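You operate a simulated robot arm through the tools that you are given. There is no shell and no other tool. Be economical: measure what you need, move in short steps, check, and stop when the job is done.

You are at the controls of a simulated robot arm. One attempt, no reset.

JOB
Pound the peanuts fine and scoop them into the green bowl.
Fine: pestle and small ladle go back in their pots.

The check looks at the end state, three seconds after you hand in, the way a careful person would. Anything else that was tipped, shoved, dropped, spilled or broken makes it a failure.

ROBOT AND FRAMES
A 6-joint arm with a two-finger parallel gripper, fixed in place. Base frame: the origin is at the foot of the arm, x ahead of it, y to its left, z up; the work surface is at about z = 0. Units: mm, degrees, N and s.
With the tool pointing down near the work surface it reaches from about 160 to 420 mm from the base axis. Its first joint turns from -66.0 to 66.0 degrees. Payload 1.57 kg.
Tool frame: the origin (TCP) lies between the finger pads and is the grasp point; the fingertips stand 30 mm ahead of it; z points along the fingers, y is the line along which they close. Largest opening 80 mm; finger width 17, thickness 12; the body of the gripper, 40 by 82 mm, starts 80 mm behind the TCP.
Orientation is that of the tool frame in the base frame, as a unit quaternion [x, y, z, w]. With the fingers straight down and closing along the base's y, the tool's x points along the base's -x, its y along +y and its z along -z.

CONTROLS
- The arm moves only by the tool step_arm. Its argument "moves" is a list of rows, each a list of 7 numbers: the shift along the tool's x, y, z in units of 40 mm (1.0 is 40 mm), then the turn, a rotation vector about the tool's x, y, z in units of 5 degrees (1.0 is 5 degrees), then the gripper command, from -1 (shut) to 1 (fully open), values between in proportion. In form: [[dx, dy, dz, wx, wy, wz, gripper], ...]. A call has 1 to 20 rows; each row shifts and turns the commanded pose from where the row before left it, along the tool's axes as they then stand. A call with a number of a shift or a turn outside -1 to 1 is refused whole. A row lasts 0.2 s, in which the tool goes at most 50 mm and 8.6 degrees; a call with a longer step from one row to the next is refused whole, and so is a gripper value outside its range. A pose out of reach is approached as far as the arm can. The call stops where the force on the tool passes 40 N (or 10 N more than at its start, if that is more) or the arm is blocked; 0.2 s more then pass. Each finger travels about 153 mm/s and halts on what it meets, pressing with about 24 N; the grip force reading is that of the motor and also rises with nothing between the fingers. The clock runs only during rows and for 0.2 s after the last one: add rows that do not move to give the fingers time. It gives the time, the measured TCP pose, the force on the tool (base axes), the opening and the grip force at its end, in the units of the frame above (readings bear some noise), with the torque about the TCP (base axes, N m) and any sound that the robot's microphone picked up, and new pictures: "pictures" is both (left out), scene, wrist or none.
- Cameras (640 x 400 px; columns grow to the right, rows downward): "scene" is fixed at [63, -351.1, 413.8]; the picture's right is [0.61, -0.80, 0.00], its down [-0.55, -0.42, -0.73] and it looks along [0.58, 0.44, -0.69] (base axes); focal length 214 px, centre (320, 200). "wrist" rides on the gripper at [72, -7, -122] in the tool frame; the picture's right is [0.09, 1.00, 0.00], its down [-0.84, 0.08, -0.54] and it looks along [-0.54, 0.05, 0.84] (tool axes); focal length 238 px, centre (320, 200).
- measure_at(camera, pixels): for up to 12 pixels [column, row] of the newest picture of that camera ("zoom" is the newest enlarged one), the place [x, y, z] in the base frame of the surface seen there, good to about 2 mm. It takes no simulated time.
- inspect(camera, box): a new picture of the part [left, top, right, bottom] of that camera's present view, enlarged. It takes no simulated time.
- close_job(): hands the job in; it is judged then, once.

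Work in short steps. Measure before you move; look again where a grasp or a placing could have gone wrong, and mend it. You have 80 turns and 200 pictures in all, those below and enlarged ones among them. Open the gripper and draw the arm clear of the work before you hand the job in, unless the task says otherwise; then end with one line.

The tools are called as a command line: name --pt "numbers of a row" for each row, then --argument value for the rest, lists and objects as JSON in quotes. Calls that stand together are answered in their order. step_arm: Moves the arm, as the interface text tells. Its arguments: {"type":"object","properties":{"moves":{"type":"array","items":{"type":"array","items":{"type":"number"}}},"pictures":{"type":"string","enum":["both","scene","wrist","none"]}},"required":["moves"]} The other tools are called the same way: measure_at (camera, pixels) gives the place of the surface under pixels of a picture; inspect (camera, box) takes an enlarged picture of a part of a camera's view; close_job () hands the job in.

At the start:

```text
t: 0.0
eef_pos: [228.2, -24.2, 267.7]
tcp_rot: [0.0, 1.0, 0.0, 0.0]
contact_force: [-0.1, 0.1, 0.1]
ft_torque: [-0.01, 0.04, 0.0]
opening: 79.9
grip_force: 0.0
```

scene: 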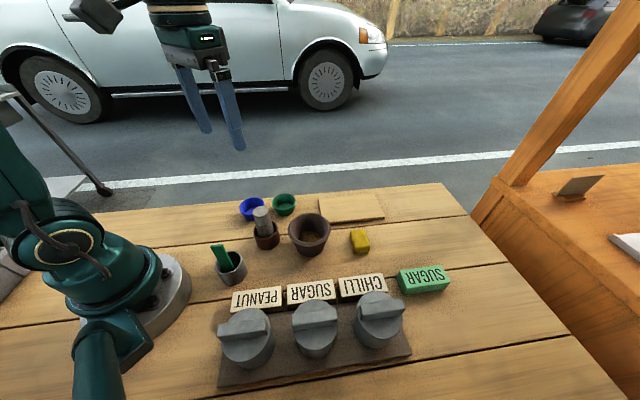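
wrist: 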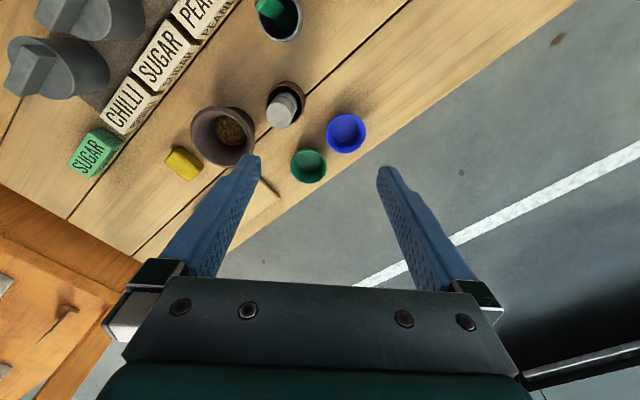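

I start by enlarging the work area in the scene picture (cols 190-470, rows 170-390) and the wrist picture.

inspect --camera "scene" --box '[200, 180, 400, 305]'

inspect --camera "wrist" --box '[60, 0, 380, 200]'

inspect --camera "scene" --box '[200, 260, 460, 400]'

```text
3.20 times, centred on (300, 242) of scene
```

zoom: 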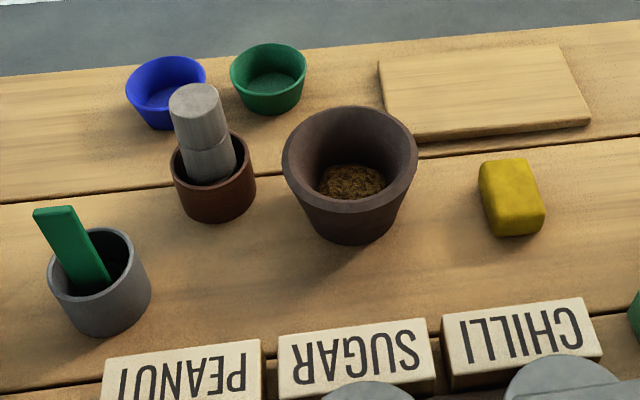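

```text
2.00 times, centred on (220, 100) of wrist
```

zoom: 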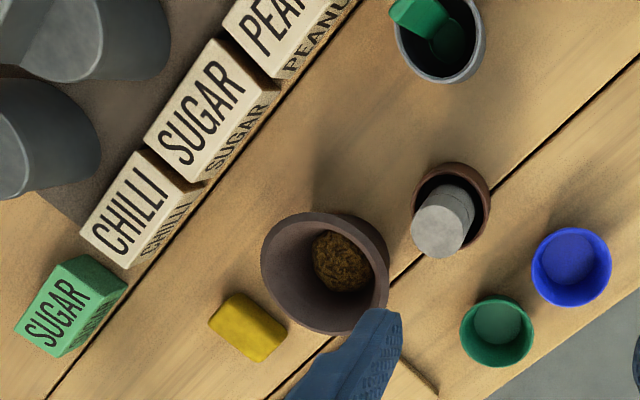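

```text
2.46 times, centred on (330, 330) of scene
```

zoom: 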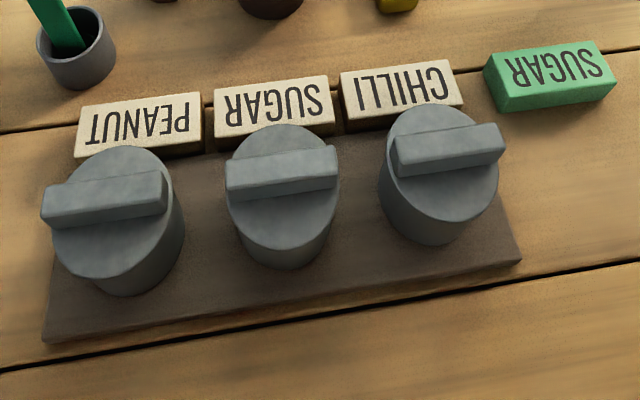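

I measure the mortar rim and contents, pestle (top at 262,210), its pot, ladle handle (218,248), its pot, and the bowls.

measure_at --camera "scene" --pixels '[[289.5, 230], [329, 230], [309.4, 213.8], [309.4, 240.5], [309.4, 236.5], [261.5, 209], [264, 230], [279, 237], [268, 246], [214, 246], [223, 247], [310, 250]]'

measure_at --camera "wrist" --pixels '[[230, 130], [281, 117], [270, 110], [304, 95], [280, 10], [260, 2], [268, 12], [298, 30], [308, 163], [308, 180], [345, 133], [280, 37]]'

inspect --camera "wrist" --box '[180, 0, 372, 120]'

inspect --camera "scene" --box '[200, 190, 340, 290]'

```text
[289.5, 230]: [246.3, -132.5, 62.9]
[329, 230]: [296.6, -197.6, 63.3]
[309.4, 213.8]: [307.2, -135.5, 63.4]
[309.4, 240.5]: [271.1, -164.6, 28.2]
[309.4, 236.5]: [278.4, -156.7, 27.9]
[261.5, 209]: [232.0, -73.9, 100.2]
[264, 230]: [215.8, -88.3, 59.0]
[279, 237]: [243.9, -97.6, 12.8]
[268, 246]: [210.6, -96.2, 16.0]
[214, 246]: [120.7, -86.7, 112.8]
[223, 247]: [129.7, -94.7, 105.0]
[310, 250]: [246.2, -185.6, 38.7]
```

```text
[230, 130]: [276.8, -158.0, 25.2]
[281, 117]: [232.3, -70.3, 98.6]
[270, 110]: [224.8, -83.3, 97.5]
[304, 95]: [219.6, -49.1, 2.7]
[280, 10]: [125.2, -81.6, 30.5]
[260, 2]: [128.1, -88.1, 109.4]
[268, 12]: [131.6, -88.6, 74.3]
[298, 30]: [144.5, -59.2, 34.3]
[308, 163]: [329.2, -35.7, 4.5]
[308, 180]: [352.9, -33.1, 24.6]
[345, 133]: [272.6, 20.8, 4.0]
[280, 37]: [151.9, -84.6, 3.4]
```

```text
3.33 times, centred on (276, 60) of wrist
```

zoom: 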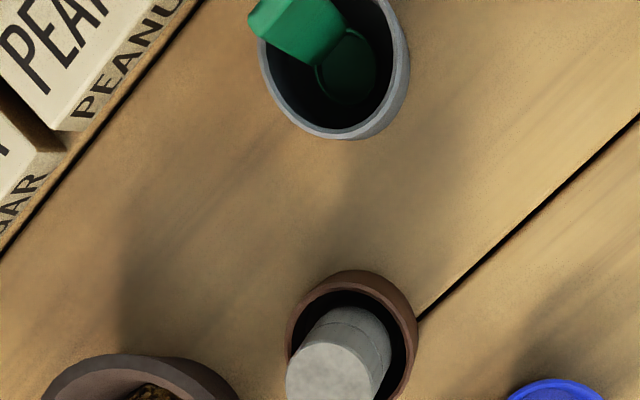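

```text
4.00 times, centred on (270, 240) of scene
```

zoom: 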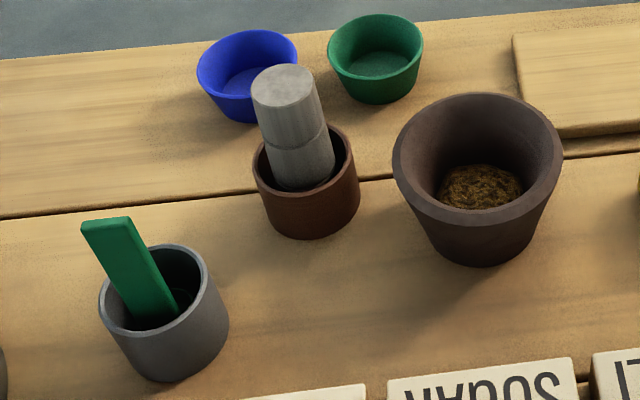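

Zoomed scene view shows pestle leaning slightly in brown pot, ladle handle leaning in grey pot. I measure rims and pestle edges on the zoom.

measure_at --camera "zoom" --pixels '[[257, 167], [355, 170], [340, 132], [300, 202], [103, 297], [211, 282], [182, 247], [150, 331], [255, 92], [316, 85], [283, 68], [288, 105]]'

measure_at --camera "zoom" --pixels '[[84, 224], [128, 218], [96, 233], [130, 232], [125, 305], [170, 295], [300, 184], [332, 160], [290, 150], [330, 60], [420, 45], [375, 65]]'

```text
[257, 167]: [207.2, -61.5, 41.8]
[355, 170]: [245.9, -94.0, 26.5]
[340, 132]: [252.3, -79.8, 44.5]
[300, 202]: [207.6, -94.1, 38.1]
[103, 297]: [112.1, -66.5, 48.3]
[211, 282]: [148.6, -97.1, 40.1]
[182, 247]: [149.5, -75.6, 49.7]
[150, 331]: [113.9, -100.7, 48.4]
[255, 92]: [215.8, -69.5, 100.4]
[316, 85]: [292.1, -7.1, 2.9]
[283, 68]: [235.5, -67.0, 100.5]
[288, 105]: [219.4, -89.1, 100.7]
```

```text
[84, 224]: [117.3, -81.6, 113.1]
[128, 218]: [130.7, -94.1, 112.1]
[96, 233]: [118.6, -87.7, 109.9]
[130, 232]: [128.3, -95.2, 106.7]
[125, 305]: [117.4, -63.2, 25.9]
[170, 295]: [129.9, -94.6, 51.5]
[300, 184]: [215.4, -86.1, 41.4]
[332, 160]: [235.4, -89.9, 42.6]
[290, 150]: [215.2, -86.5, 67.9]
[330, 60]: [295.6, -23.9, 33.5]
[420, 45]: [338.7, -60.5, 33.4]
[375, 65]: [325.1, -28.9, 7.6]
```

Pestle top is centred near (226,-78,100), about 26 mm across and upright; brown pot rim z≈43. I move above it with a part-open gripper and look.

step_arm --pt "0.014 -0.336 0.548 0 0 0 0.25" --pt "0.014 -0.336 0.548 0 0 0 0.25" --pt "0.014 -0.336 0.548 0 0 0 0.25" --pt "0.014 -0.336 0.548 0 0 0 0.25" --pt "0 0 0 0 0 0 0.25"

```text
t: 1.2
eef_pos: [226.0, -78.2, 180.5]
tcp_rot: [0.001, 1.0, 0.0, 0.001]
contact_force: [0.6, -0.4, -0.5]
ft_torque: [0.02, 0.03, -0.04]
opening: 49.8
grip_force: 0.1
```

scene: 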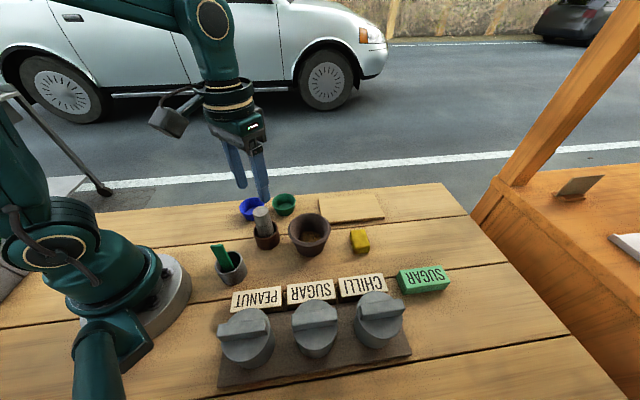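
wrist: 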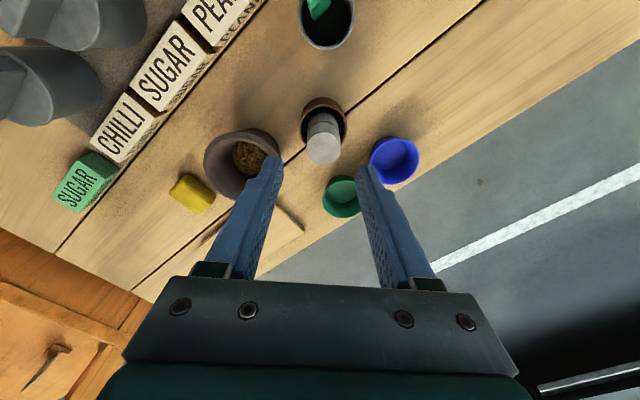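

The view is clear; I measure the pestle top edges (cols 307-341, row 150), mortar rim and contents from the wrist.

inspect --camera "wrist" --box '[190, 90, 382, 210]'

```text
3.33 times, centred on (286, 150) of wrist
```

zoom: 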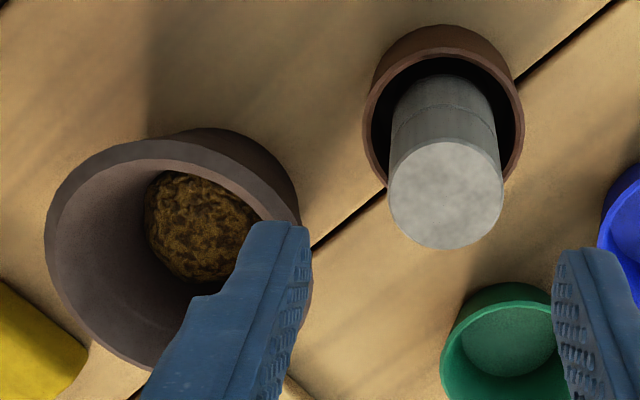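

measure_at --camera "zoom" --pixels '[[391, 195], [500, 195], [446, 143], [446, 245], [370, 150], [520, 100], [52, 220], [150, 143], [270, 195], [150, 362], [200, 225], [175, 195]]'

measure_at --camera "zoom" --pixels '[[150, 210], [240, 225], [200, 275], [200, 175], [120, 290], [447, 120], [447, 90], [396, 110], [440, 30], [500, 180]]'

```text
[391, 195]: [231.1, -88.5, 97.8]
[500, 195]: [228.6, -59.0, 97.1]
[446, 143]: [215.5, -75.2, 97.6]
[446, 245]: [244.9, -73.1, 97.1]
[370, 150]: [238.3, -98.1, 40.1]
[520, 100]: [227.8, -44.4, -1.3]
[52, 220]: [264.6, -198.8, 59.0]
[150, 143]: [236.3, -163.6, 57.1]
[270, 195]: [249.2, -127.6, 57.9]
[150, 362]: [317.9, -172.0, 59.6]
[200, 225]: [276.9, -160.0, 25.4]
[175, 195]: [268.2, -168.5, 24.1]
```

```text
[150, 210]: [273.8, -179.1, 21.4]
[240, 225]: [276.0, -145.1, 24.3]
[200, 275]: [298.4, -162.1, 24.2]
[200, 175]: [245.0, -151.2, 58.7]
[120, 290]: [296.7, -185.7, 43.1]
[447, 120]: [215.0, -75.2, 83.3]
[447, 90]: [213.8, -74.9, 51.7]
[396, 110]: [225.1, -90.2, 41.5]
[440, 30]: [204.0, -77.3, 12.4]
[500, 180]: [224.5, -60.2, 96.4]
```

Pestle centre is (230,-74), radius 15, upright; mortar centre ≈(277,-163). I descend to TCP z≈83 and close.

step_arm --pt "-0.1 0.105 0 0 0 0 0.25" --pt "0 0 0.7 0 0 0 0.25" --pt "0 0 0.7 0 0 0 0.25" --pt "0 0 0.6 0 0 0 0.25" --pt "0 0 0.44 0 0 0 0.25" --pt "0 0 0 0 0 0 0.25" --pt "0 0 0 0 0 0 -1" --pt "0 0 0 0 0 0 -1" --pt "0 0 0 0 0 0 -1"

```text
t: 3.2
eef_pos: [228.9, -74.1, 80.7]
tcp_rot: [0.001, 1.0, 0.0, 0.0]
contact_force: [-0.4, 0.1, 0.7]
ft_torque: [-0.01, -0.05, 0.01]
opening: 31.5
grip_force: 23.7
```

scene: 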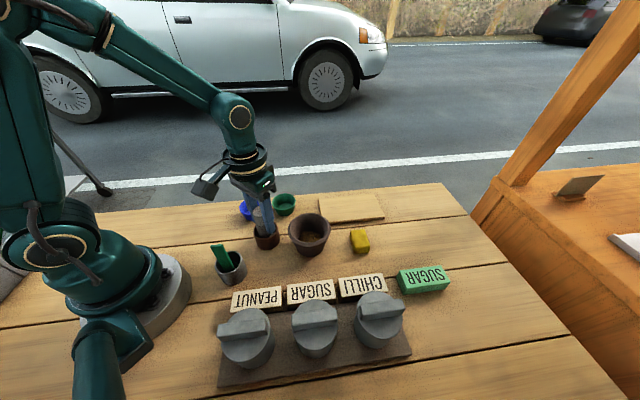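
wrist: 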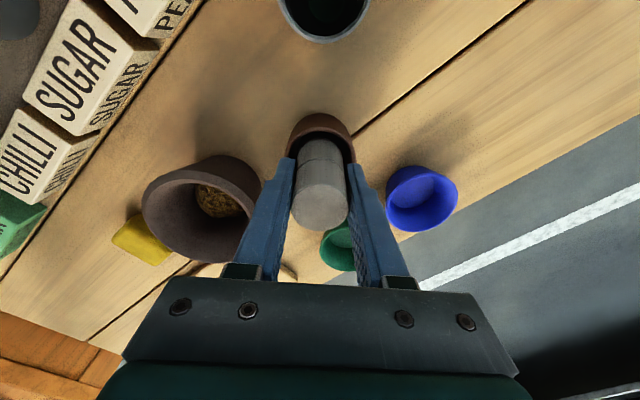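

The fingers hold the pestle (opening 31.5). I lift straight up 100 mm and check.

step_arm --pt "0 0 -0.4 0 0 0 -1" --pt "0 0 -0.6 0 0 0 -1" --pt "0 0 -0.8 0 0 0 -1" --pt "0 0 -0.7 0 0 0 -1" --pt "0 0 0 0 0 0 -1"

```text
t: 4.4
eef_pos: [232.7, -73.9, 180.9]
tcp_rot: [0.0, 1.0, 0.001, 0.0]
contact_force: [-0.4, -0.1, -1.6]
ft_torque: [-0.05, 0.01, 0.02]
opening: 31.7
grip_force: 24.0
```

scene: 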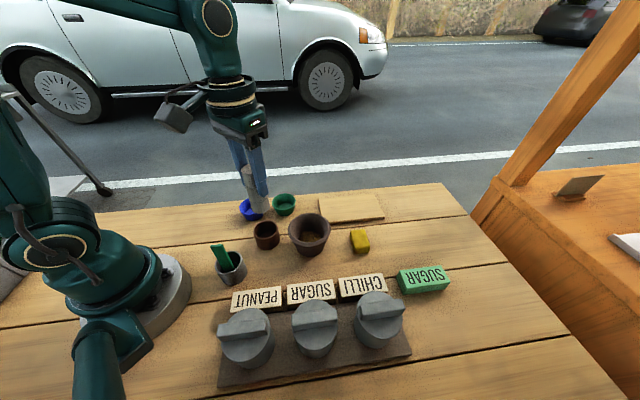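
wrist: 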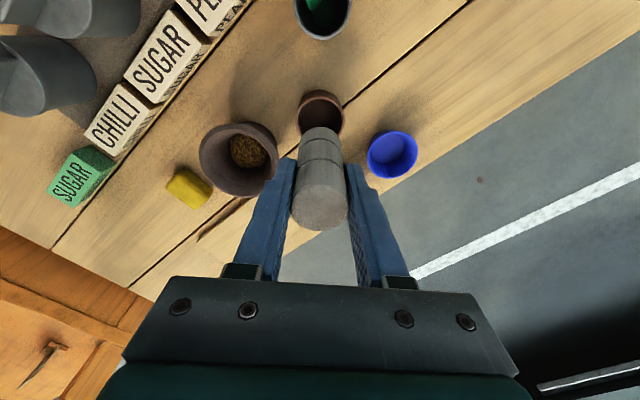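

The pestle is up; I measure the empty pot and pestle bottom for later, and take it over the mortar.

measure_at --camera "scene" --pixels '[[255, 212], [257, 217], [267, 231], [265, 224], [255, 231], [278.5, 231], [260, 239]]'

inspect --camera "scene" --box '[210, 150, 338, 250]'

measure_at --camera "wrist" --pixels '[[298, 112], [343, 112], [320, 92], [318, 115], [203, 150], [276, 155], [230, 125], [235, 192]]'

step_arm --pt "-0.275 -0.556 0 0 0 0 -1" --pt "-0.275 -0.556 0 0 0 0 -1" --pt "-0.275 -0.556 0 0 0 0 -1" --pt "-0.275 -0.556 0 0 0 0 -1" --pt "0 0 0 0 0 0 -1"

```text
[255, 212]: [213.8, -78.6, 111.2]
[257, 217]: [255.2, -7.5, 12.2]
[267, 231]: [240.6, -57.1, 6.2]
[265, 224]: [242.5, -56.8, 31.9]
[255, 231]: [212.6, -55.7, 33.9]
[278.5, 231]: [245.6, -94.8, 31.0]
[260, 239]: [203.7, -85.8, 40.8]
```

```text
4.00 times, centred on (274, 200) of scene
```

zoom: 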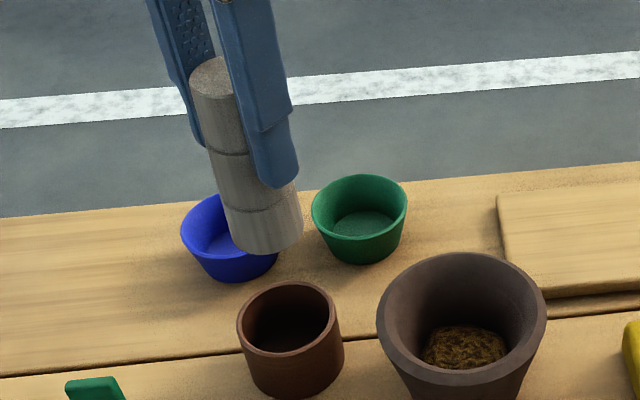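

```text
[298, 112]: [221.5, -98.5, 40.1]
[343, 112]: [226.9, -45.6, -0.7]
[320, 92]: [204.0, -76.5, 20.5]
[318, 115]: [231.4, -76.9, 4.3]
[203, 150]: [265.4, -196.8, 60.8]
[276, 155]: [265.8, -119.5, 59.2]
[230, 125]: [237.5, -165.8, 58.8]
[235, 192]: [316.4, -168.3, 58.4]
```

```text
t: 5.6
eef_pos: [274.2, -166.7, 184.1]
tcp_rot: [-0.001, 1.0, 0.001, 0.0]
contact_force: [-0.8, 0.5, -0.2]
ft_torque: [0.0, 0.02, -0.01]
opening: 31.6
grip_force: 24.1
```

scene: 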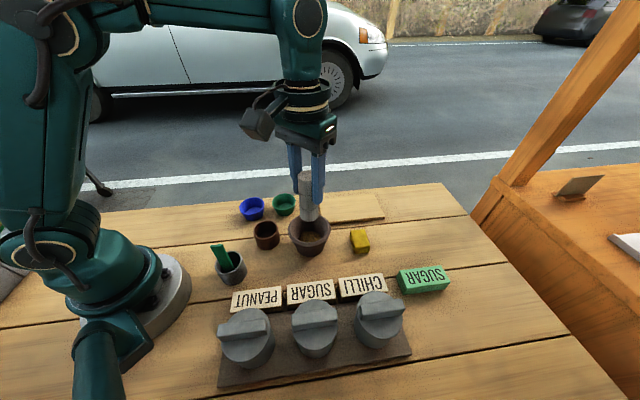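
wrist: 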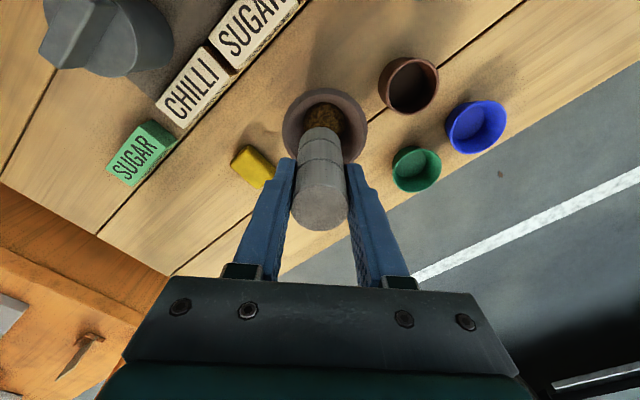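

Pestle is over the mortar, about 3-5 mm short of its centre (277,-161). I correct and lower slowly until it meets the nuts.

step_arm --pt "-0.07 0.12 0 0 0 0 -1" --pt "0 0 0.6 0 0 0 -1" --pt "0 0 0.6 0 0 0 -1" --pt "0 0 0.4 0 0 0 -1" --pt "0 0 0.15 0 0 0 -1" --pt "0 0 0.1 0 0 0 -1" --pt "0 0 0.1 0 0 0 -1"

```text
t: 7.2
eef_pos: [275.8, -158.6, 105.8]
tcp_rot: [0.0, 1.0, -0.001, 0.0]
contact_force: [-0.1, 0.0, 0.1]
ft_torque: [-0.01, 0.01, 0.0]
opening: 31.6
grip_force: 24.0
```

scene: 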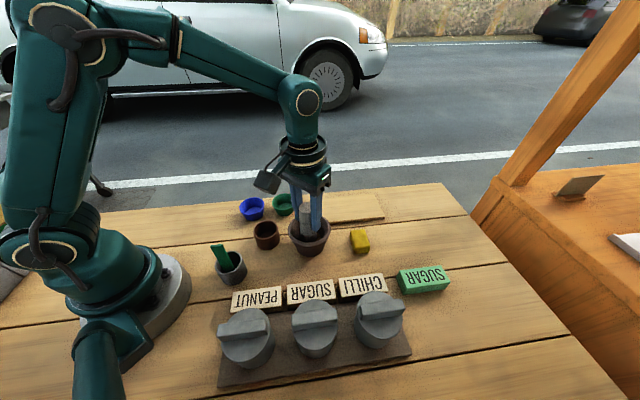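
wrist: 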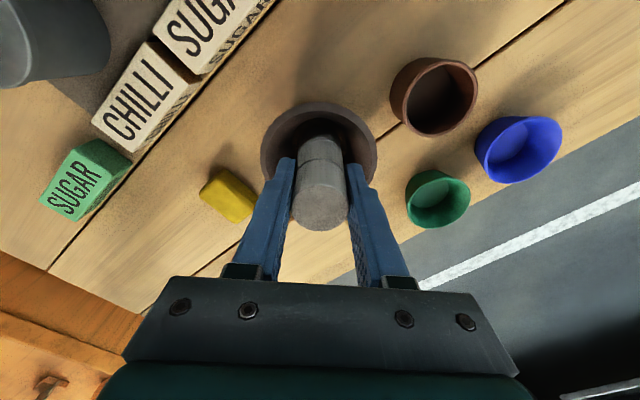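

The pestle is inside the mortar, centred, not yet in contact (bottom ≈29). I lower further in 2-3 mm steps until a force shows.

step_arm --pt "0 0 0.07 0 0 0 -1" --pt "0 0 0.07 0 0 0 -1" --pt "0 0 0.06 0 0 0 -1" --pt "0 0 0.05 0 0 0 -1" --pictures "none"

```text
t: 8.2
eef_pos: [275.8, -158.6, 95.2]
tcp_rot: [0.001, 1.0, 0.0, -0.001]
contact_force: [-0.3, -0.7, -0.4]
ft_torque: [0.0, -0.02, -0.01]
opening: 31.6
grip_force: 24.2
```

Still no force at TCP z 95; I go on down a little.

step_arm --pt "0 0 0.05 0 0 0 -1" --pt "0 0 0.05 0 0 0 -1" --pt "0 0 0.05 0 0 0 -1" --pictures "none"

```text
t: 9.0
eef_pos: [277.3, -159.6, 88.3]
tcp_rot: [0.0, 1.0, -0.001, 0.002]
contact_force: [-3.2, 0.9, 24.4]
ft_torque: [0.05, 0.04, 0.05]
opening: 31.7
grip_force: 24.4
```

Contact: 24 N at TCP z≈88. I now pound with 25 mm strokes and listen.

step_arm --pt "0 0 -0.65 0 0 0 -1" --pt "0 0 0.62 0 0 0 -1" --pt "0 0 0.05 0 0 0 -1" --pt "0 0 -0.67 0 0 0 -1" --pt "0 0 0.62 0 0 0 -1" --pt "0 0 0.05 0 0 0 -1" --pt "0 0 -0.67 0 0 0 -1" --pt "0 0 0.62 0 0 0 -1" --pt "0 0 0.05 0 0 0 -1" --pictures "none"

```text
t: 11.0
eef_pos: [277.1, -157.5, 89.5]
tcp_rot: [0.0, 1.0, 0.001, 0.002]
contact_force: [-5.3, 8.3, 24.3]
ft_torque: [0.4, 0.14, 0.05]
opening: 32.0
grip_force: 23.9
```

Three strokes done. I raise the pestle out to look at the nuts.

step_arm --pt "0 0 -0.6 0 0 0 -1" --pt "0 0 -0.7 0 0 0 -1" --pt "0 0 -0.9 0 0 0 -1" --pt "0 -0.3 -0.3 0 0 0 -1" --pt "0 0 0 0 0 0 -1"

inspect --camera "scene" --box '[270, 190, 350, 260]'

inspect --camera "wrist" --box '[260, 60, 420, 220]'

```text
t: 12.2
eef_pos: [274.3, -170.9, 188.0]
tcp_rot: [0.0, 1.0, 0.0, 0.0]
contact_force: [-0.4, -0.3, -0.9]
ft_torque: [-0.01, 0.03, 0.0]
opening: 31.5
grip_force: 23.6
```

scene: 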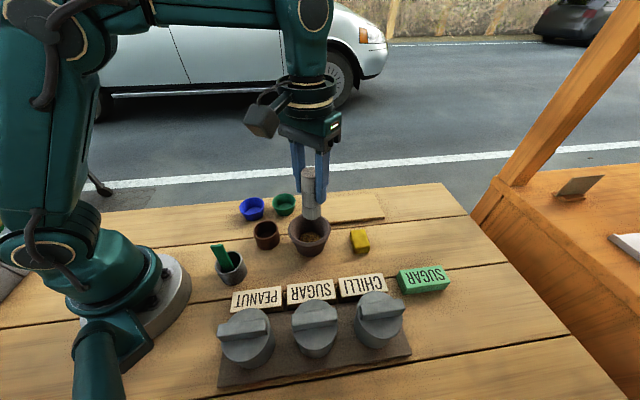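
wrist: 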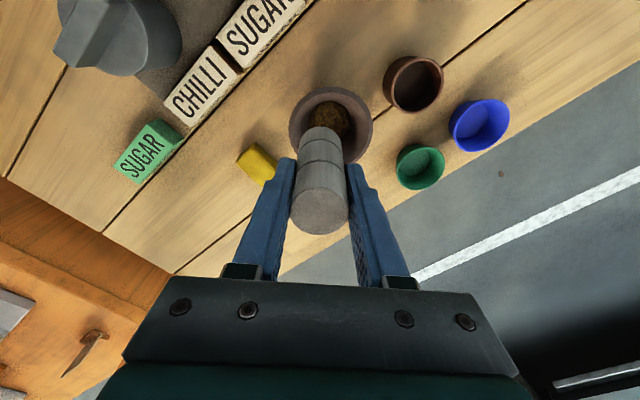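

```text
5.71 times, centred on (310, 225) of scene
```

zoom: 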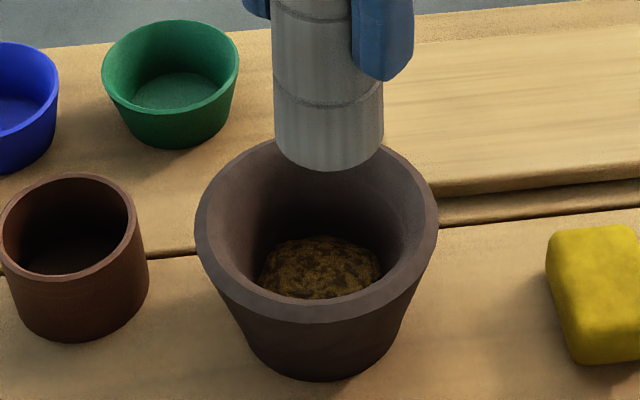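

```text
2.50 times, centred on (340, 140) of wrist
```

zoom: 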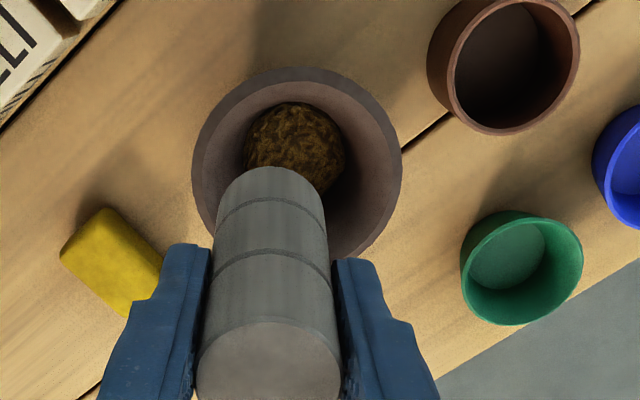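

The nuts still look coarse. I re-centre and pound more and somewhat harder, watching the force and sounds.

measure_at --camera "zoom" --pixels '[[295, 135], [270, 150], [325, 165], [295, 110], [197, 165], [399, 170], [310, 70]]'

step_arm --pt "-0.05 0.25 0 0 0 0 -1" --pt "0 0 0.9 0 0 0 -1" --pt "0 0 0.9 0 0 0 -1" --pt "0 0 0.64 0 0 0 -1" --pt "0 0 0.1 0 0 0 -1" --pt "0 0 -0.75 0 0 0 -1" --pt "0 0 0.8 0 0 0 -1" --pt "0 0 0 0 0 0 -1" --pt "0 0 -0.8 0 0 0 -1" --pt "0 0 0.8 0 0 0 -1" --pt "0 0 0 0 0 0 -1" --pt "0 0 -0.8 0 0 0 -1" --pt "0 0 0.8 0 0 0 -1" --pt "0 0 0 0 0 0 -1" --pictures "none"

```text
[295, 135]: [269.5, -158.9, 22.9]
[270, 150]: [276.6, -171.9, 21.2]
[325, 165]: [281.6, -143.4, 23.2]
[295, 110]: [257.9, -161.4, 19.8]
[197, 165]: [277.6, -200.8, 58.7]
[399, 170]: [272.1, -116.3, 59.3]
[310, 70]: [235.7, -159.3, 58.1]
```

```text
t: 15.2
eef_pos: [277.4, -160.2, 86.2]
tcp_rot: [0.001, 1.0, 0.0, 0.0]
contact_force: [-8.6, 4.2, 23.5]
ft_torque: [0.22, 0.25, 0.01]
opening: 31.9
grip_force: 23.9
```

The surface sank a few mm, so pounding works; force 23 N at z 86. I do six more strokes.

step_arm --pt "0 0 -0.8 0 0 0 -1" --pt "0 0 0.8 0 0 0 -1" --pt "0 0 0 0 0 0 -1" --pt "0.08 0 -0.8 0 0 0 -1" --pt "0 0 0.8 0 0 0 -1" --pt "0 0 0 0 0 0 -1" --pt "-0.16 0 -0.8 0 0 0 -1" --pt "0 0 0.8 0 0 0 -1" --pt "0 0 0 0 0 0 -1" --pt "0.08 0.08 -0.8 0 0 0 -1" --pt "0 0 0.8 0 0 0 -1" --pt "0 0 0 0 0 0 -1" --pt "0 -0.16 -0.8 0 0 0 -1" --pt "0 0 0.8 0 0 0 -1" --pt "0 0 0 0 0 0 -1" --pt "0 0.08 -0.8 0 0 0 -1" --pt "0 0 0.8 0 0 0 -1" --pt "0 0 0 0 0 0 -1" --pictures "none"

step_arm --pt "0 0 -0.6 0 0 0 -1" --pt "0 0 -0.7 0 0 0 -1" --pt "0 0 -0.9 0 0 0 -1" --pt "0 -0.3 -0.3 0 0 0 -1" --pt "0 0 0 0 0 0 -1" --pictures "wrist"

inspect --camera "scene" --box '[270, 160, 350, 260]'

inspect --camera "wrist" --box '[260, 60, 420, 220]'

```text
t: 19.0
eef_pos: [277.4, -159.9, 83.6]
tcp_rot: [0.0, 1.0, 0.0, 0.0]
contact_force: [0.5, -0.4, -0.9]
ft_torque: [0.0, 0.02, 0.02]
opening: 31.8
grip_force: 23.9
```

```text
t: 20.2
eef_pos: [277.2, -173.6, 185.4]
tcp_rot: [0.0, 1.0, 0.0, 0.0]
contact_force: [-0.9, 0.3, -0.2]
ft_torque: [-0.02, 0.0, 0.01]
opening: 31.8
grip_force: 24.0
```

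wrist: 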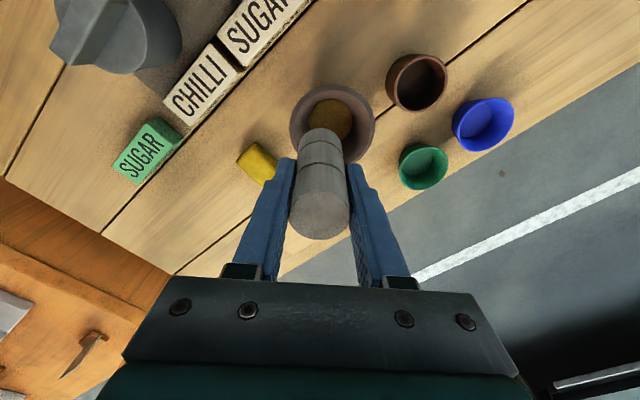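

```text
4.00 times, centred on (310, 210) of scene
```

zoom: 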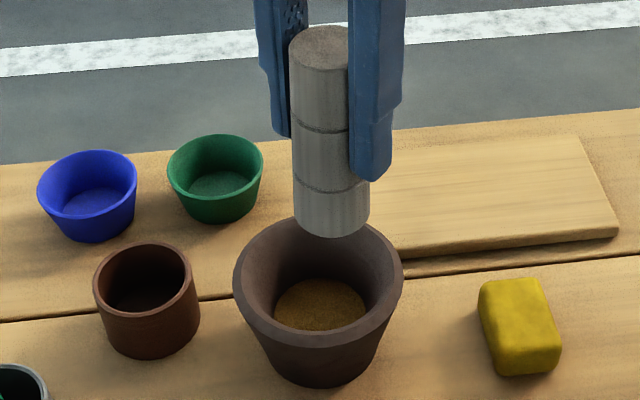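

```text
2.50 times, centred on (340, 140) of wrist
```

zoom: 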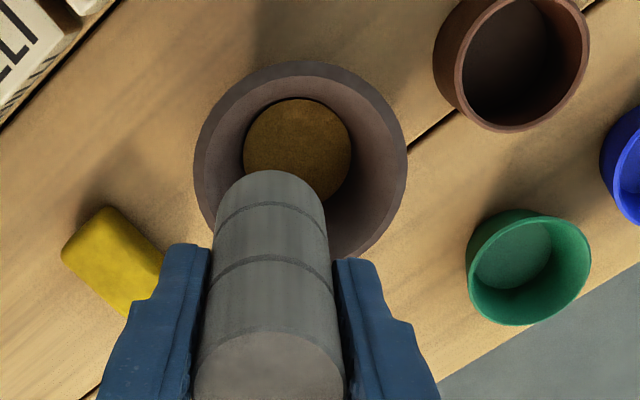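

The nuts now look fine and level. I enlarge the surface to be sure.

inspect --camera "wrist" --box '[310, 90, 366, 130]'

measure_at --camera "wrist" --pixels '[[335, 110], [325, 118], [347, 125], [330, 104], [387, 80], [447, 75], [420, 54], [415, 111], [418, 80]]'

```text
10.00 times, centred on (338, 110) of wrist
```

zoom: 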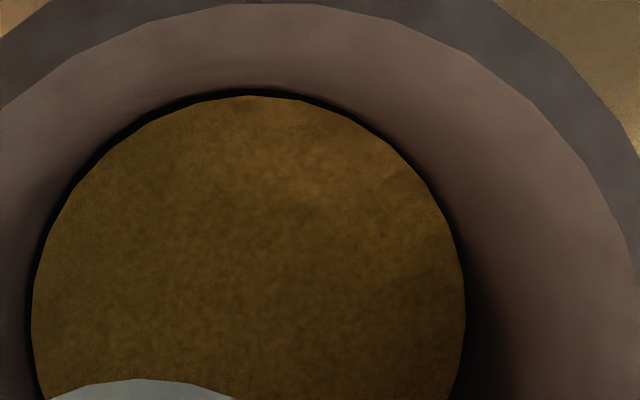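

```text
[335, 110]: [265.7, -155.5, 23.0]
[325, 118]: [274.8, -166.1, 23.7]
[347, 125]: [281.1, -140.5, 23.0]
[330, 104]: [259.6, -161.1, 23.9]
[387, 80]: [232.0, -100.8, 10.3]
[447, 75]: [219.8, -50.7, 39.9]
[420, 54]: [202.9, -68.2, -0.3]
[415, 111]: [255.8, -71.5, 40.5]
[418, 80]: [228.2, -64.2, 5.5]
```

It's a fine, even powder. Now the pestle goes back: over its pot at (229.5,-74) at the present height.

step_arm --pt "0.238 0.498 0 0 0 0 -1" --pt "0.238 0.498 0 0 0 0 -1" --pt "0.238 0.498 0 0 0 0 -1" --pt "0.238 0.498 0 0 0 0 -1" --pt "0.238 0.498 0 0 0 0 -1" --pt "0 0 0 0 0 0 -1" --pt "0 0 0 0 0 0 -1"

inspect --camera "scene" --box '[210, 150, 338, 250]'

inspect --camera "wrist" --box '[250, 60, 410, 220]'

```text
t: 21.8
eef_pos: [231.5, -70.3, 182.4]
tcp_rot: [0.0, 1.0, 0.0, 0.0]
contact_force: [-0.2, 0.0, -0.1]
ft_torque: [0.02, -0.02, -0.01]
opening: 32.1
grip_force: 23.6
```

scene: 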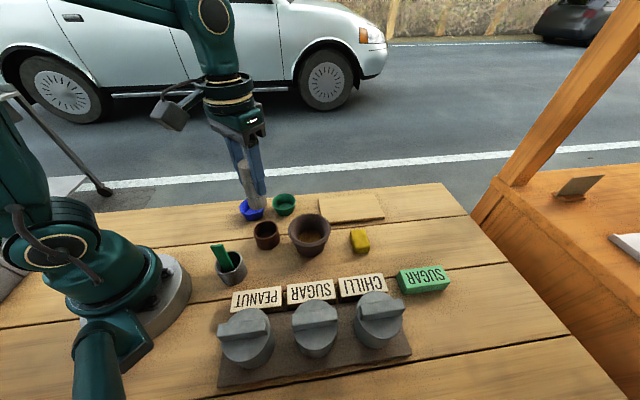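
wrist: 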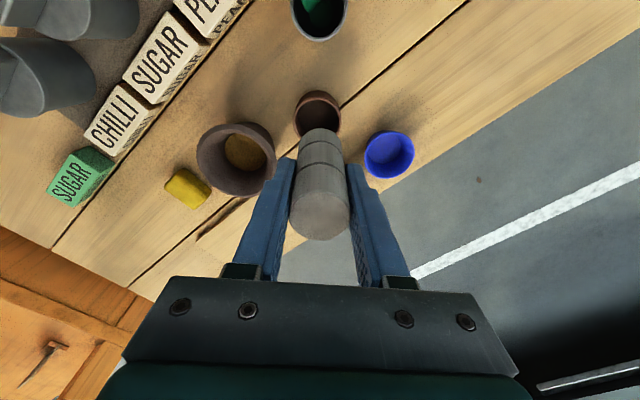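

```text
4.00 times, centred on (274, 200) of scene
```

zoom: 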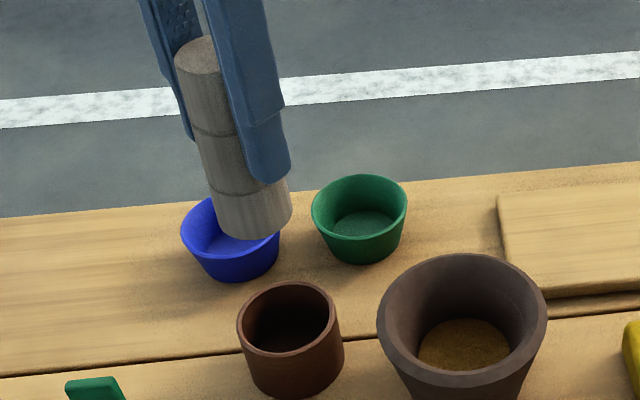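

```text
2.50 times, centred on (330, 140) of wrist
```

zoom: 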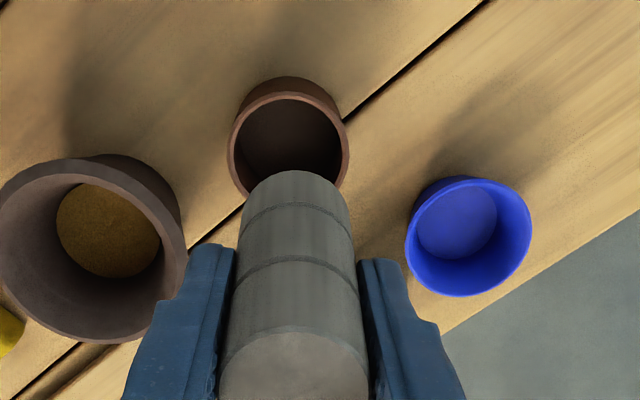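

Pestle hangs over the pot; the command tally puts it 1-2 mm off the original spot, which I correct, then lower in stages.

step_arm --pt "0.03 -0.04 0 0 0 0 -1" --pt "0 0 0.5 0 0 0 -1" --pt "0 0 0.5 0 0 0 -1" --pt "0 0 0.4 0 0 0 -1" --pt "0 0 0.2 0 0 0 -1" --pt "0 0 0.1 0 0 0 -1" --pt "0 0 0.1 0 0 0 -1"

inspect --camera "scene" --box '[210, 170, 338, 270]'

```text
t: 23.4
eef_pos: [228.6, -74.5, 111.2]
tcp_rot: [0.0, 1.0, 0.0, 0.0]
contact_force: [-0.4, 0.1, -0.4]
ft_torque: [0.0, 0.02, -0.01]
opening: 31.7
grip_force: 24.1
```

scene: 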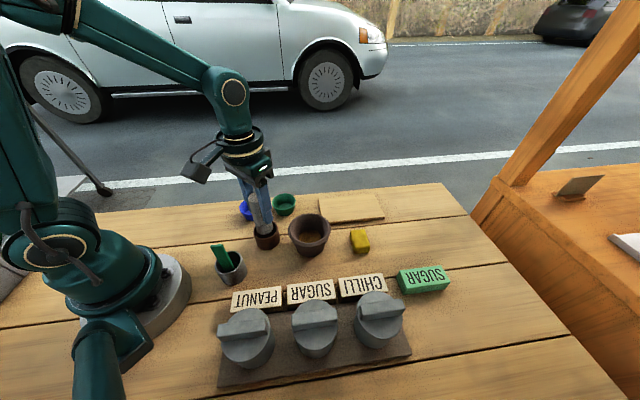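
wrist: 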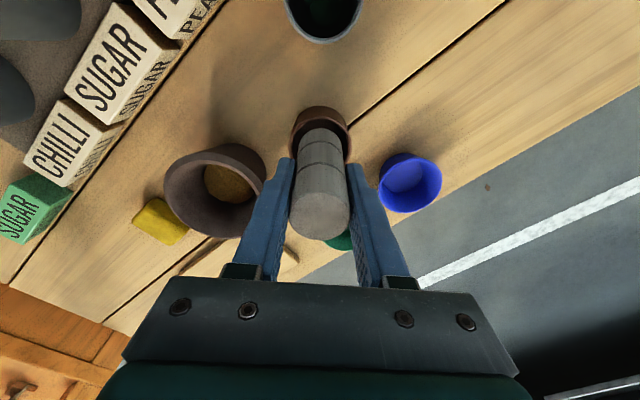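

```text
4.00 times, centred on (274, 220) of scene
```

zoom: 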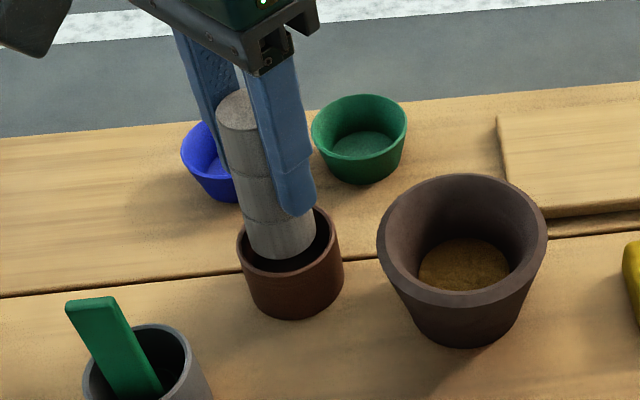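

The pestle is entering the pot cleanly. I lower in small steps until it rests.

step_arm --pt "0 0 0.2 0 0 0 -1" --pt "0 0 0.2 0 0 0 -1" --pt "0 0 0.1 0 0 0 -1" --pt "0 0 0.05 0 0 0 -1" --pictures "none"

```text
t: 24.4
eef_pos: [230.4, -75.0, 89.4]
tcp_rot: [0.0, 1.0, 0.0, 0.0]
contact_force: [0.9, -0.5, -0.4]
ft_torque: [-0.01, -0.03, 0.0]
opening: 31.7
grip_force: 24.4
```

step_arm --pt "0 0 0.06 0 0 0 -1" --pt "0 0 0.05 0 0 0 -1" --pictures "none"

```text
t: 25.0
eef_pos: [230.3, -73.8, 84.8]
tcp_rot: [0.001, 1.0, 0.0, 0.0]
contact_force: [0.1, 0.1, -0.8]
ft_torque: [-0.01, 0.0, 0.01]
opening: 31.9
grip_force: 24.0
```

No contact yet at z 85; two more small steps.

step_arm --pt "0 0 0.05 0 0 0 -1" --pt "0 0 0.04 0 0 0 -1" --pictures "none"

```text
t: 25.6
eef_pos: [229.7, -75.5, 83.1]
tcp_rot: [0.001, 1.0, 0.0, 0.001]
contact_force: [-0.2, -0.1, -0.9]
ft_torque: [0.0, 0.02, 0.01]
opening: 32.0
grip_force: 23.9
```

step_arm --pt "0 0 0.04 0 0 0 -1" --pt "0 0 0.03 0 0 0 -1" --pictures "scene"

inspect --camera "scene" --box '[230, 190, 300, 260]'

```text
t: 26.2
eef_pos: [230.6, -73.5, 78.5]
tcp_rot: [-0.001, 1.0, 0.0, 0.0]
contact_force: [-0.2, -0.3, -0.2]
ft_torque: [-0.01, -0.01, -0.02]
opening: 31.9
grip_force: 23.9
```

scene: 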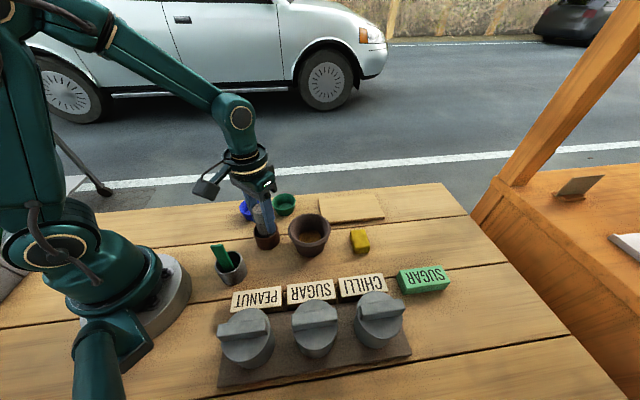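

```text
5.71 times, centred on (265, 225) of scene
```

zoom: 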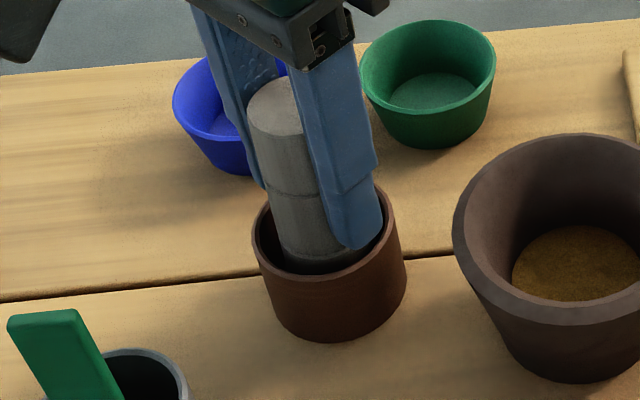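

I measure the pestle top to see how near the floor it is (it stood at ≈98-100 at first).

measure_at --camera "zoom" --pixels '[[275, 100], [262, 110], [285, 95], [270, 90]]'

step_arm --pt "0 0 0.03 0 0 0 -1" --pt "0 0 0 0 0 0 -1" --pictures "none"

```text
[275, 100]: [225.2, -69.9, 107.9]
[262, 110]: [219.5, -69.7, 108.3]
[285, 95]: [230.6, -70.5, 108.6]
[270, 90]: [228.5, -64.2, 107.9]
```

```text
t: 26.8
eef_pos: [229.5, -74.7, 77.6]
tcp_rot: [0.001, 1.0, -0.001, 0.0]
contact_force: [-0.2, 0.6, -0.6]
ft_torque: [-0.04, 0.02, -0.01]
opening: 31.8
grip_force: 24.0
```

The pestle slid ~9 mm up in the grip, so it needs ~6-7 mm more while the fingertips are near the rim (z 43). I go 2 mm lower and open just slightly so it settles guided.

step_arm --pt "0 0 0.04 0 0 0 -1" --pt "0 0 0 0 0 0 -0.16" --pt "0 0 0 0 0 0 -0.14" --pt "0 0 0 0 0 0 -0.1" --pt "0 0 0 0 0 0 -0.1" --pictures "scene"

inspect --camera "scene" --box '[230, 190, 300, 260]'

```text
t: 28.0
eef_pos: [228.7, -74.4, 76.7]
tcp_rot: [-0.001, 1.0, 0.0, 0.0]
contact_force: [0.1, -0.5, 0.3]
ft_torque: [0.02, 0.0, -0.01]
opening: 36.0
grip_force: 0.0
```

scene: 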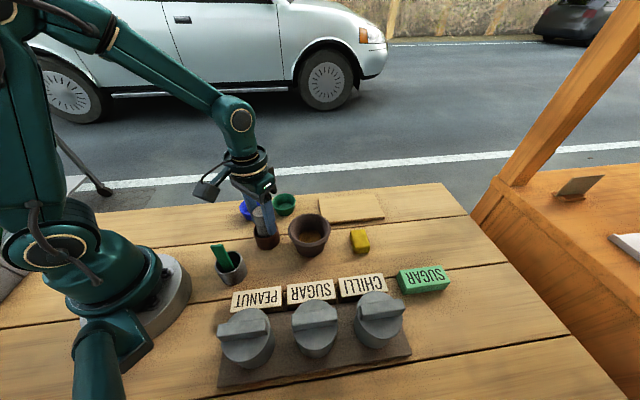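

```text
5.71 times, centred on (265, 225) of scene
```

zoom: 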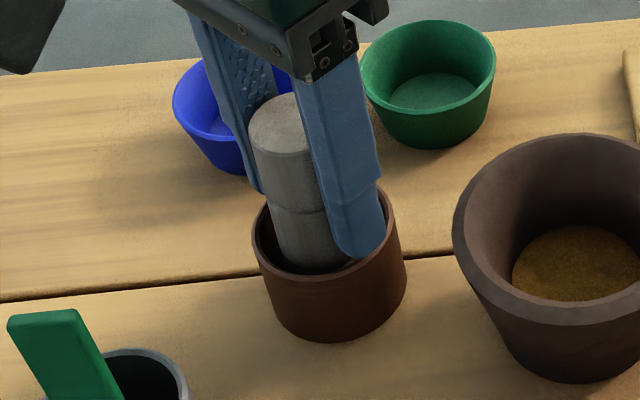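

Pestle settled in its pot. I open, rise, then move toward the ladle at about (160,-100,195) turning the tool 43° so the fingers will close across the handle's thickness.

step_arm --pt "0 0 0 0 0 0 0.25" --pt "0 0 -0.5 0 0 0 0.25" --pt "0 0 -0.8 0 0 0 0.25" --pt "0 0 -0.9 0 0 0 0.25" --pt "0 0 -0.8 0 0 0 0.25" --pt "0.43 -0.16 0 0 0 0 0.25" --pt "0.43 -0.16 0 0 0 0 0.25" --pt "0.43 -0.16 0 0 0 0 0.25" --pt "0.43 -0.16 0 0 0 0 0.25" --pt "0 0 0 0 0 1 0.25" --pt "0 0 0 0 0 1 0.25" --pt "0 0 0 0 0 1 0.25" --pt "0 0 0 0 0 1 0.25" --pt "0 0 0 0 0 1 0.25" --pt "0 0 0 0 0 1 0.25" --pt "0 0 0 0 0 1 0.25" --pt "0 0 0 0 0 1 0.25" --pt "0 0 0 0 0 0.6 0.25" --pt "0 0 0 0 0 0 0.25"

inspect --camera "wrist" --box '[240, 60, 432, 180]'

inspect --camera "scene" --box '[190, 190, 300, 290]'

```text
t: 32.0
eef_pos: [159.4, -100.5, 197.5]
tcp_rot: [0.368, 0.93, -0.001, 0.001]
contact_force: [0.4, -0.1, -0.6]
ft_torque: [0.0, 0.0, -0.03]
opening: 50.1
grip_force: 0.0
```

scene: 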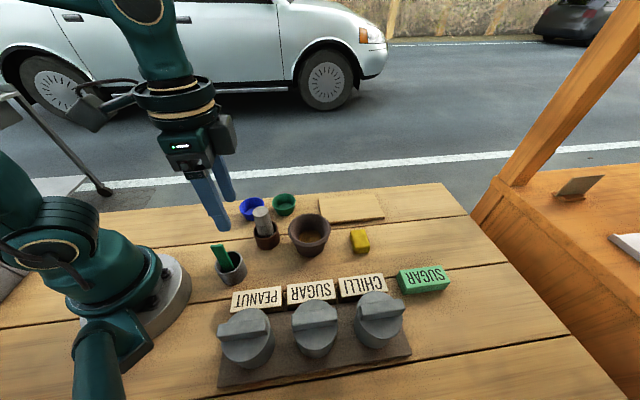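
wrist: 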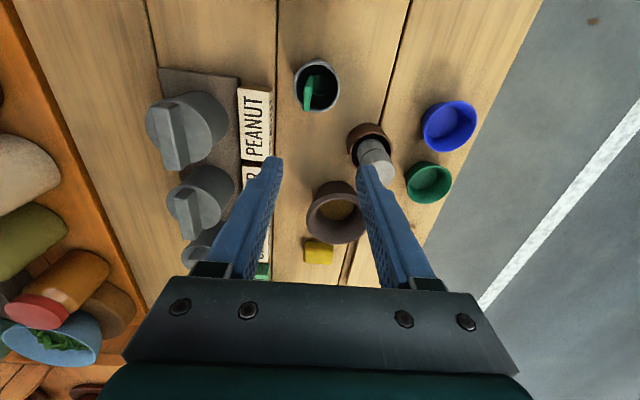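

```text
3.33 times, centred on (336, 120) of wrist
```

zoom: 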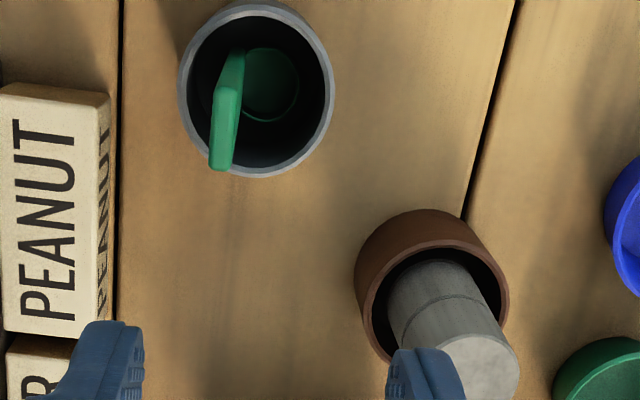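

```text
4.00 times, centred on (245, 240) of scene
```

zoom: 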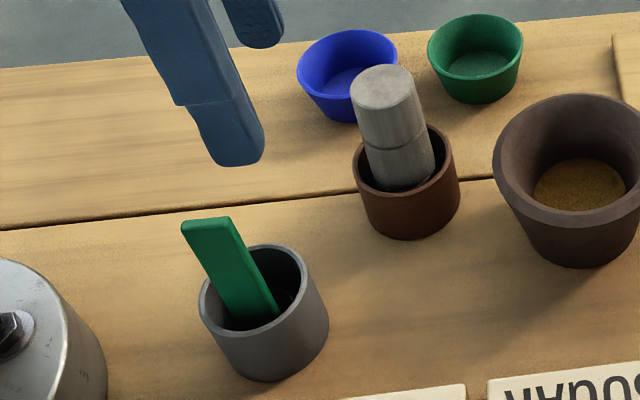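

Pestle stands in its pot. I measure the ladle's handle, cup and pot rim in both views.

measure_at --camera "wrist" --pixels '[[306.5, 107], [308, 98], [308.5, 90], [310.5, 80], [309.5, 106], [312, 90], [321, 80], [321, 92], [327, 85], [294.5, 84], [339, 88], [317, 61.5]]'

measure_at --camera "zoom" --pixels '[[185, 228], [230, 221], [205, 223], [195, 240], [235, 235], [225, 275], [255, 310], [265, 295], [283, 300], [205, 305], [300, 262], [250, 331]]'

```text
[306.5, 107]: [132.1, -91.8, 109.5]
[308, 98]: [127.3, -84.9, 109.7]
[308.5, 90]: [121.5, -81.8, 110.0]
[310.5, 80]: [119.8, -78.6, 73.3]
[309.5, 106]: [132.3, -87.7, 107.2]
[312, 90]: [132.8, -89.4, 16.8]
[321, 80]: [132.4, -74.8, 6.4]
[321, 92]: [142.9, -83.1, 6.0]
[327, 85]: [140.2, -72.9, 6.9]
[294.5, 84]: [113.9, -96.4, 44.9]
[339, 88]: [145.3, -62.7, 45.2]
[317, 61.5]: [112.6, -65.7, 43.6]
```

```text
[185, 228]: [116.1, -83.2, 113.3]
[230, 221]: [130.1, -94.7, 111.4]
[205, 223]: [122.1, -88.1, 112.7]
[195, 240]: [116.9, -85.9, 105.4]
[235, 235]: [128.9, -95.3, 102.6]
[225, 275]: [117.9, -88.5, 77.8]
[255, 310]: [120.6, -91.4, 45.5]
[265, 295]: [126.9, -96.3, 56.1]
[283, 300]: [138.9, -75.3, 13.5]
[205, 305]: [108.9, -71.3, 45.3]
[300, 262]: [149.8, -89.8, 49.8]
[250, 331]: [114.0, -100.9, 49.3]
```

Handle is upright, centre ≈(124,-88), 18 wide, ~5 thick, top z≈111; the cup sits toward (+x,+y) at the pot's floor. I move over it and partly down, checking reach.

step_arm --pt "0.43 -0.188 0 0 0 0 0.25" --pt "0.43 -0.189 0 0 0 0 0.25" --pt "0 0 0.6 0 0 0 0.25" --pt "0 0 0.5 0 0 0 0.25" --pt "0 0 0 0 0 0 0.25"

inspect --camera "wrist" --box '[224, 90, 416, 210]'

```text
t: 33.2
eef_pos: [125.6, -89.1, 154.0]
tcp_rot: [0.367, 0.93, 0.0, 0.001]
contact_force: [0.7, -0.3, 0.3]
ft_torque: [0.05, 0.0, 0.02]
opening: 50.0
grip_force: 0.2
```

scene: 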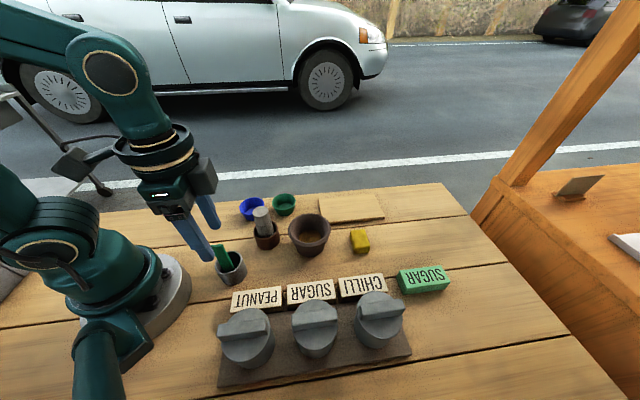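
wrist: 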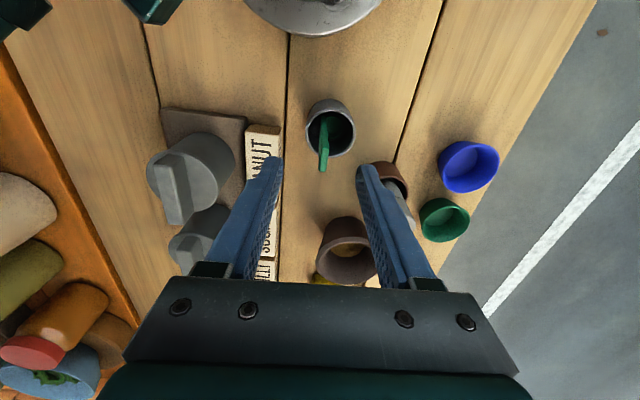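

```text
3.33 times, centred on (320, 150) of wrist
```

zoom: 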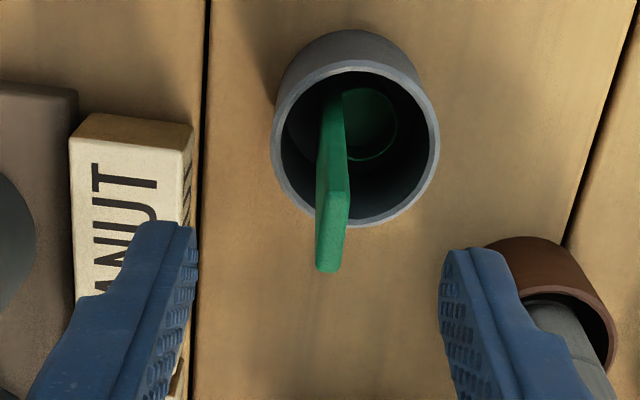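

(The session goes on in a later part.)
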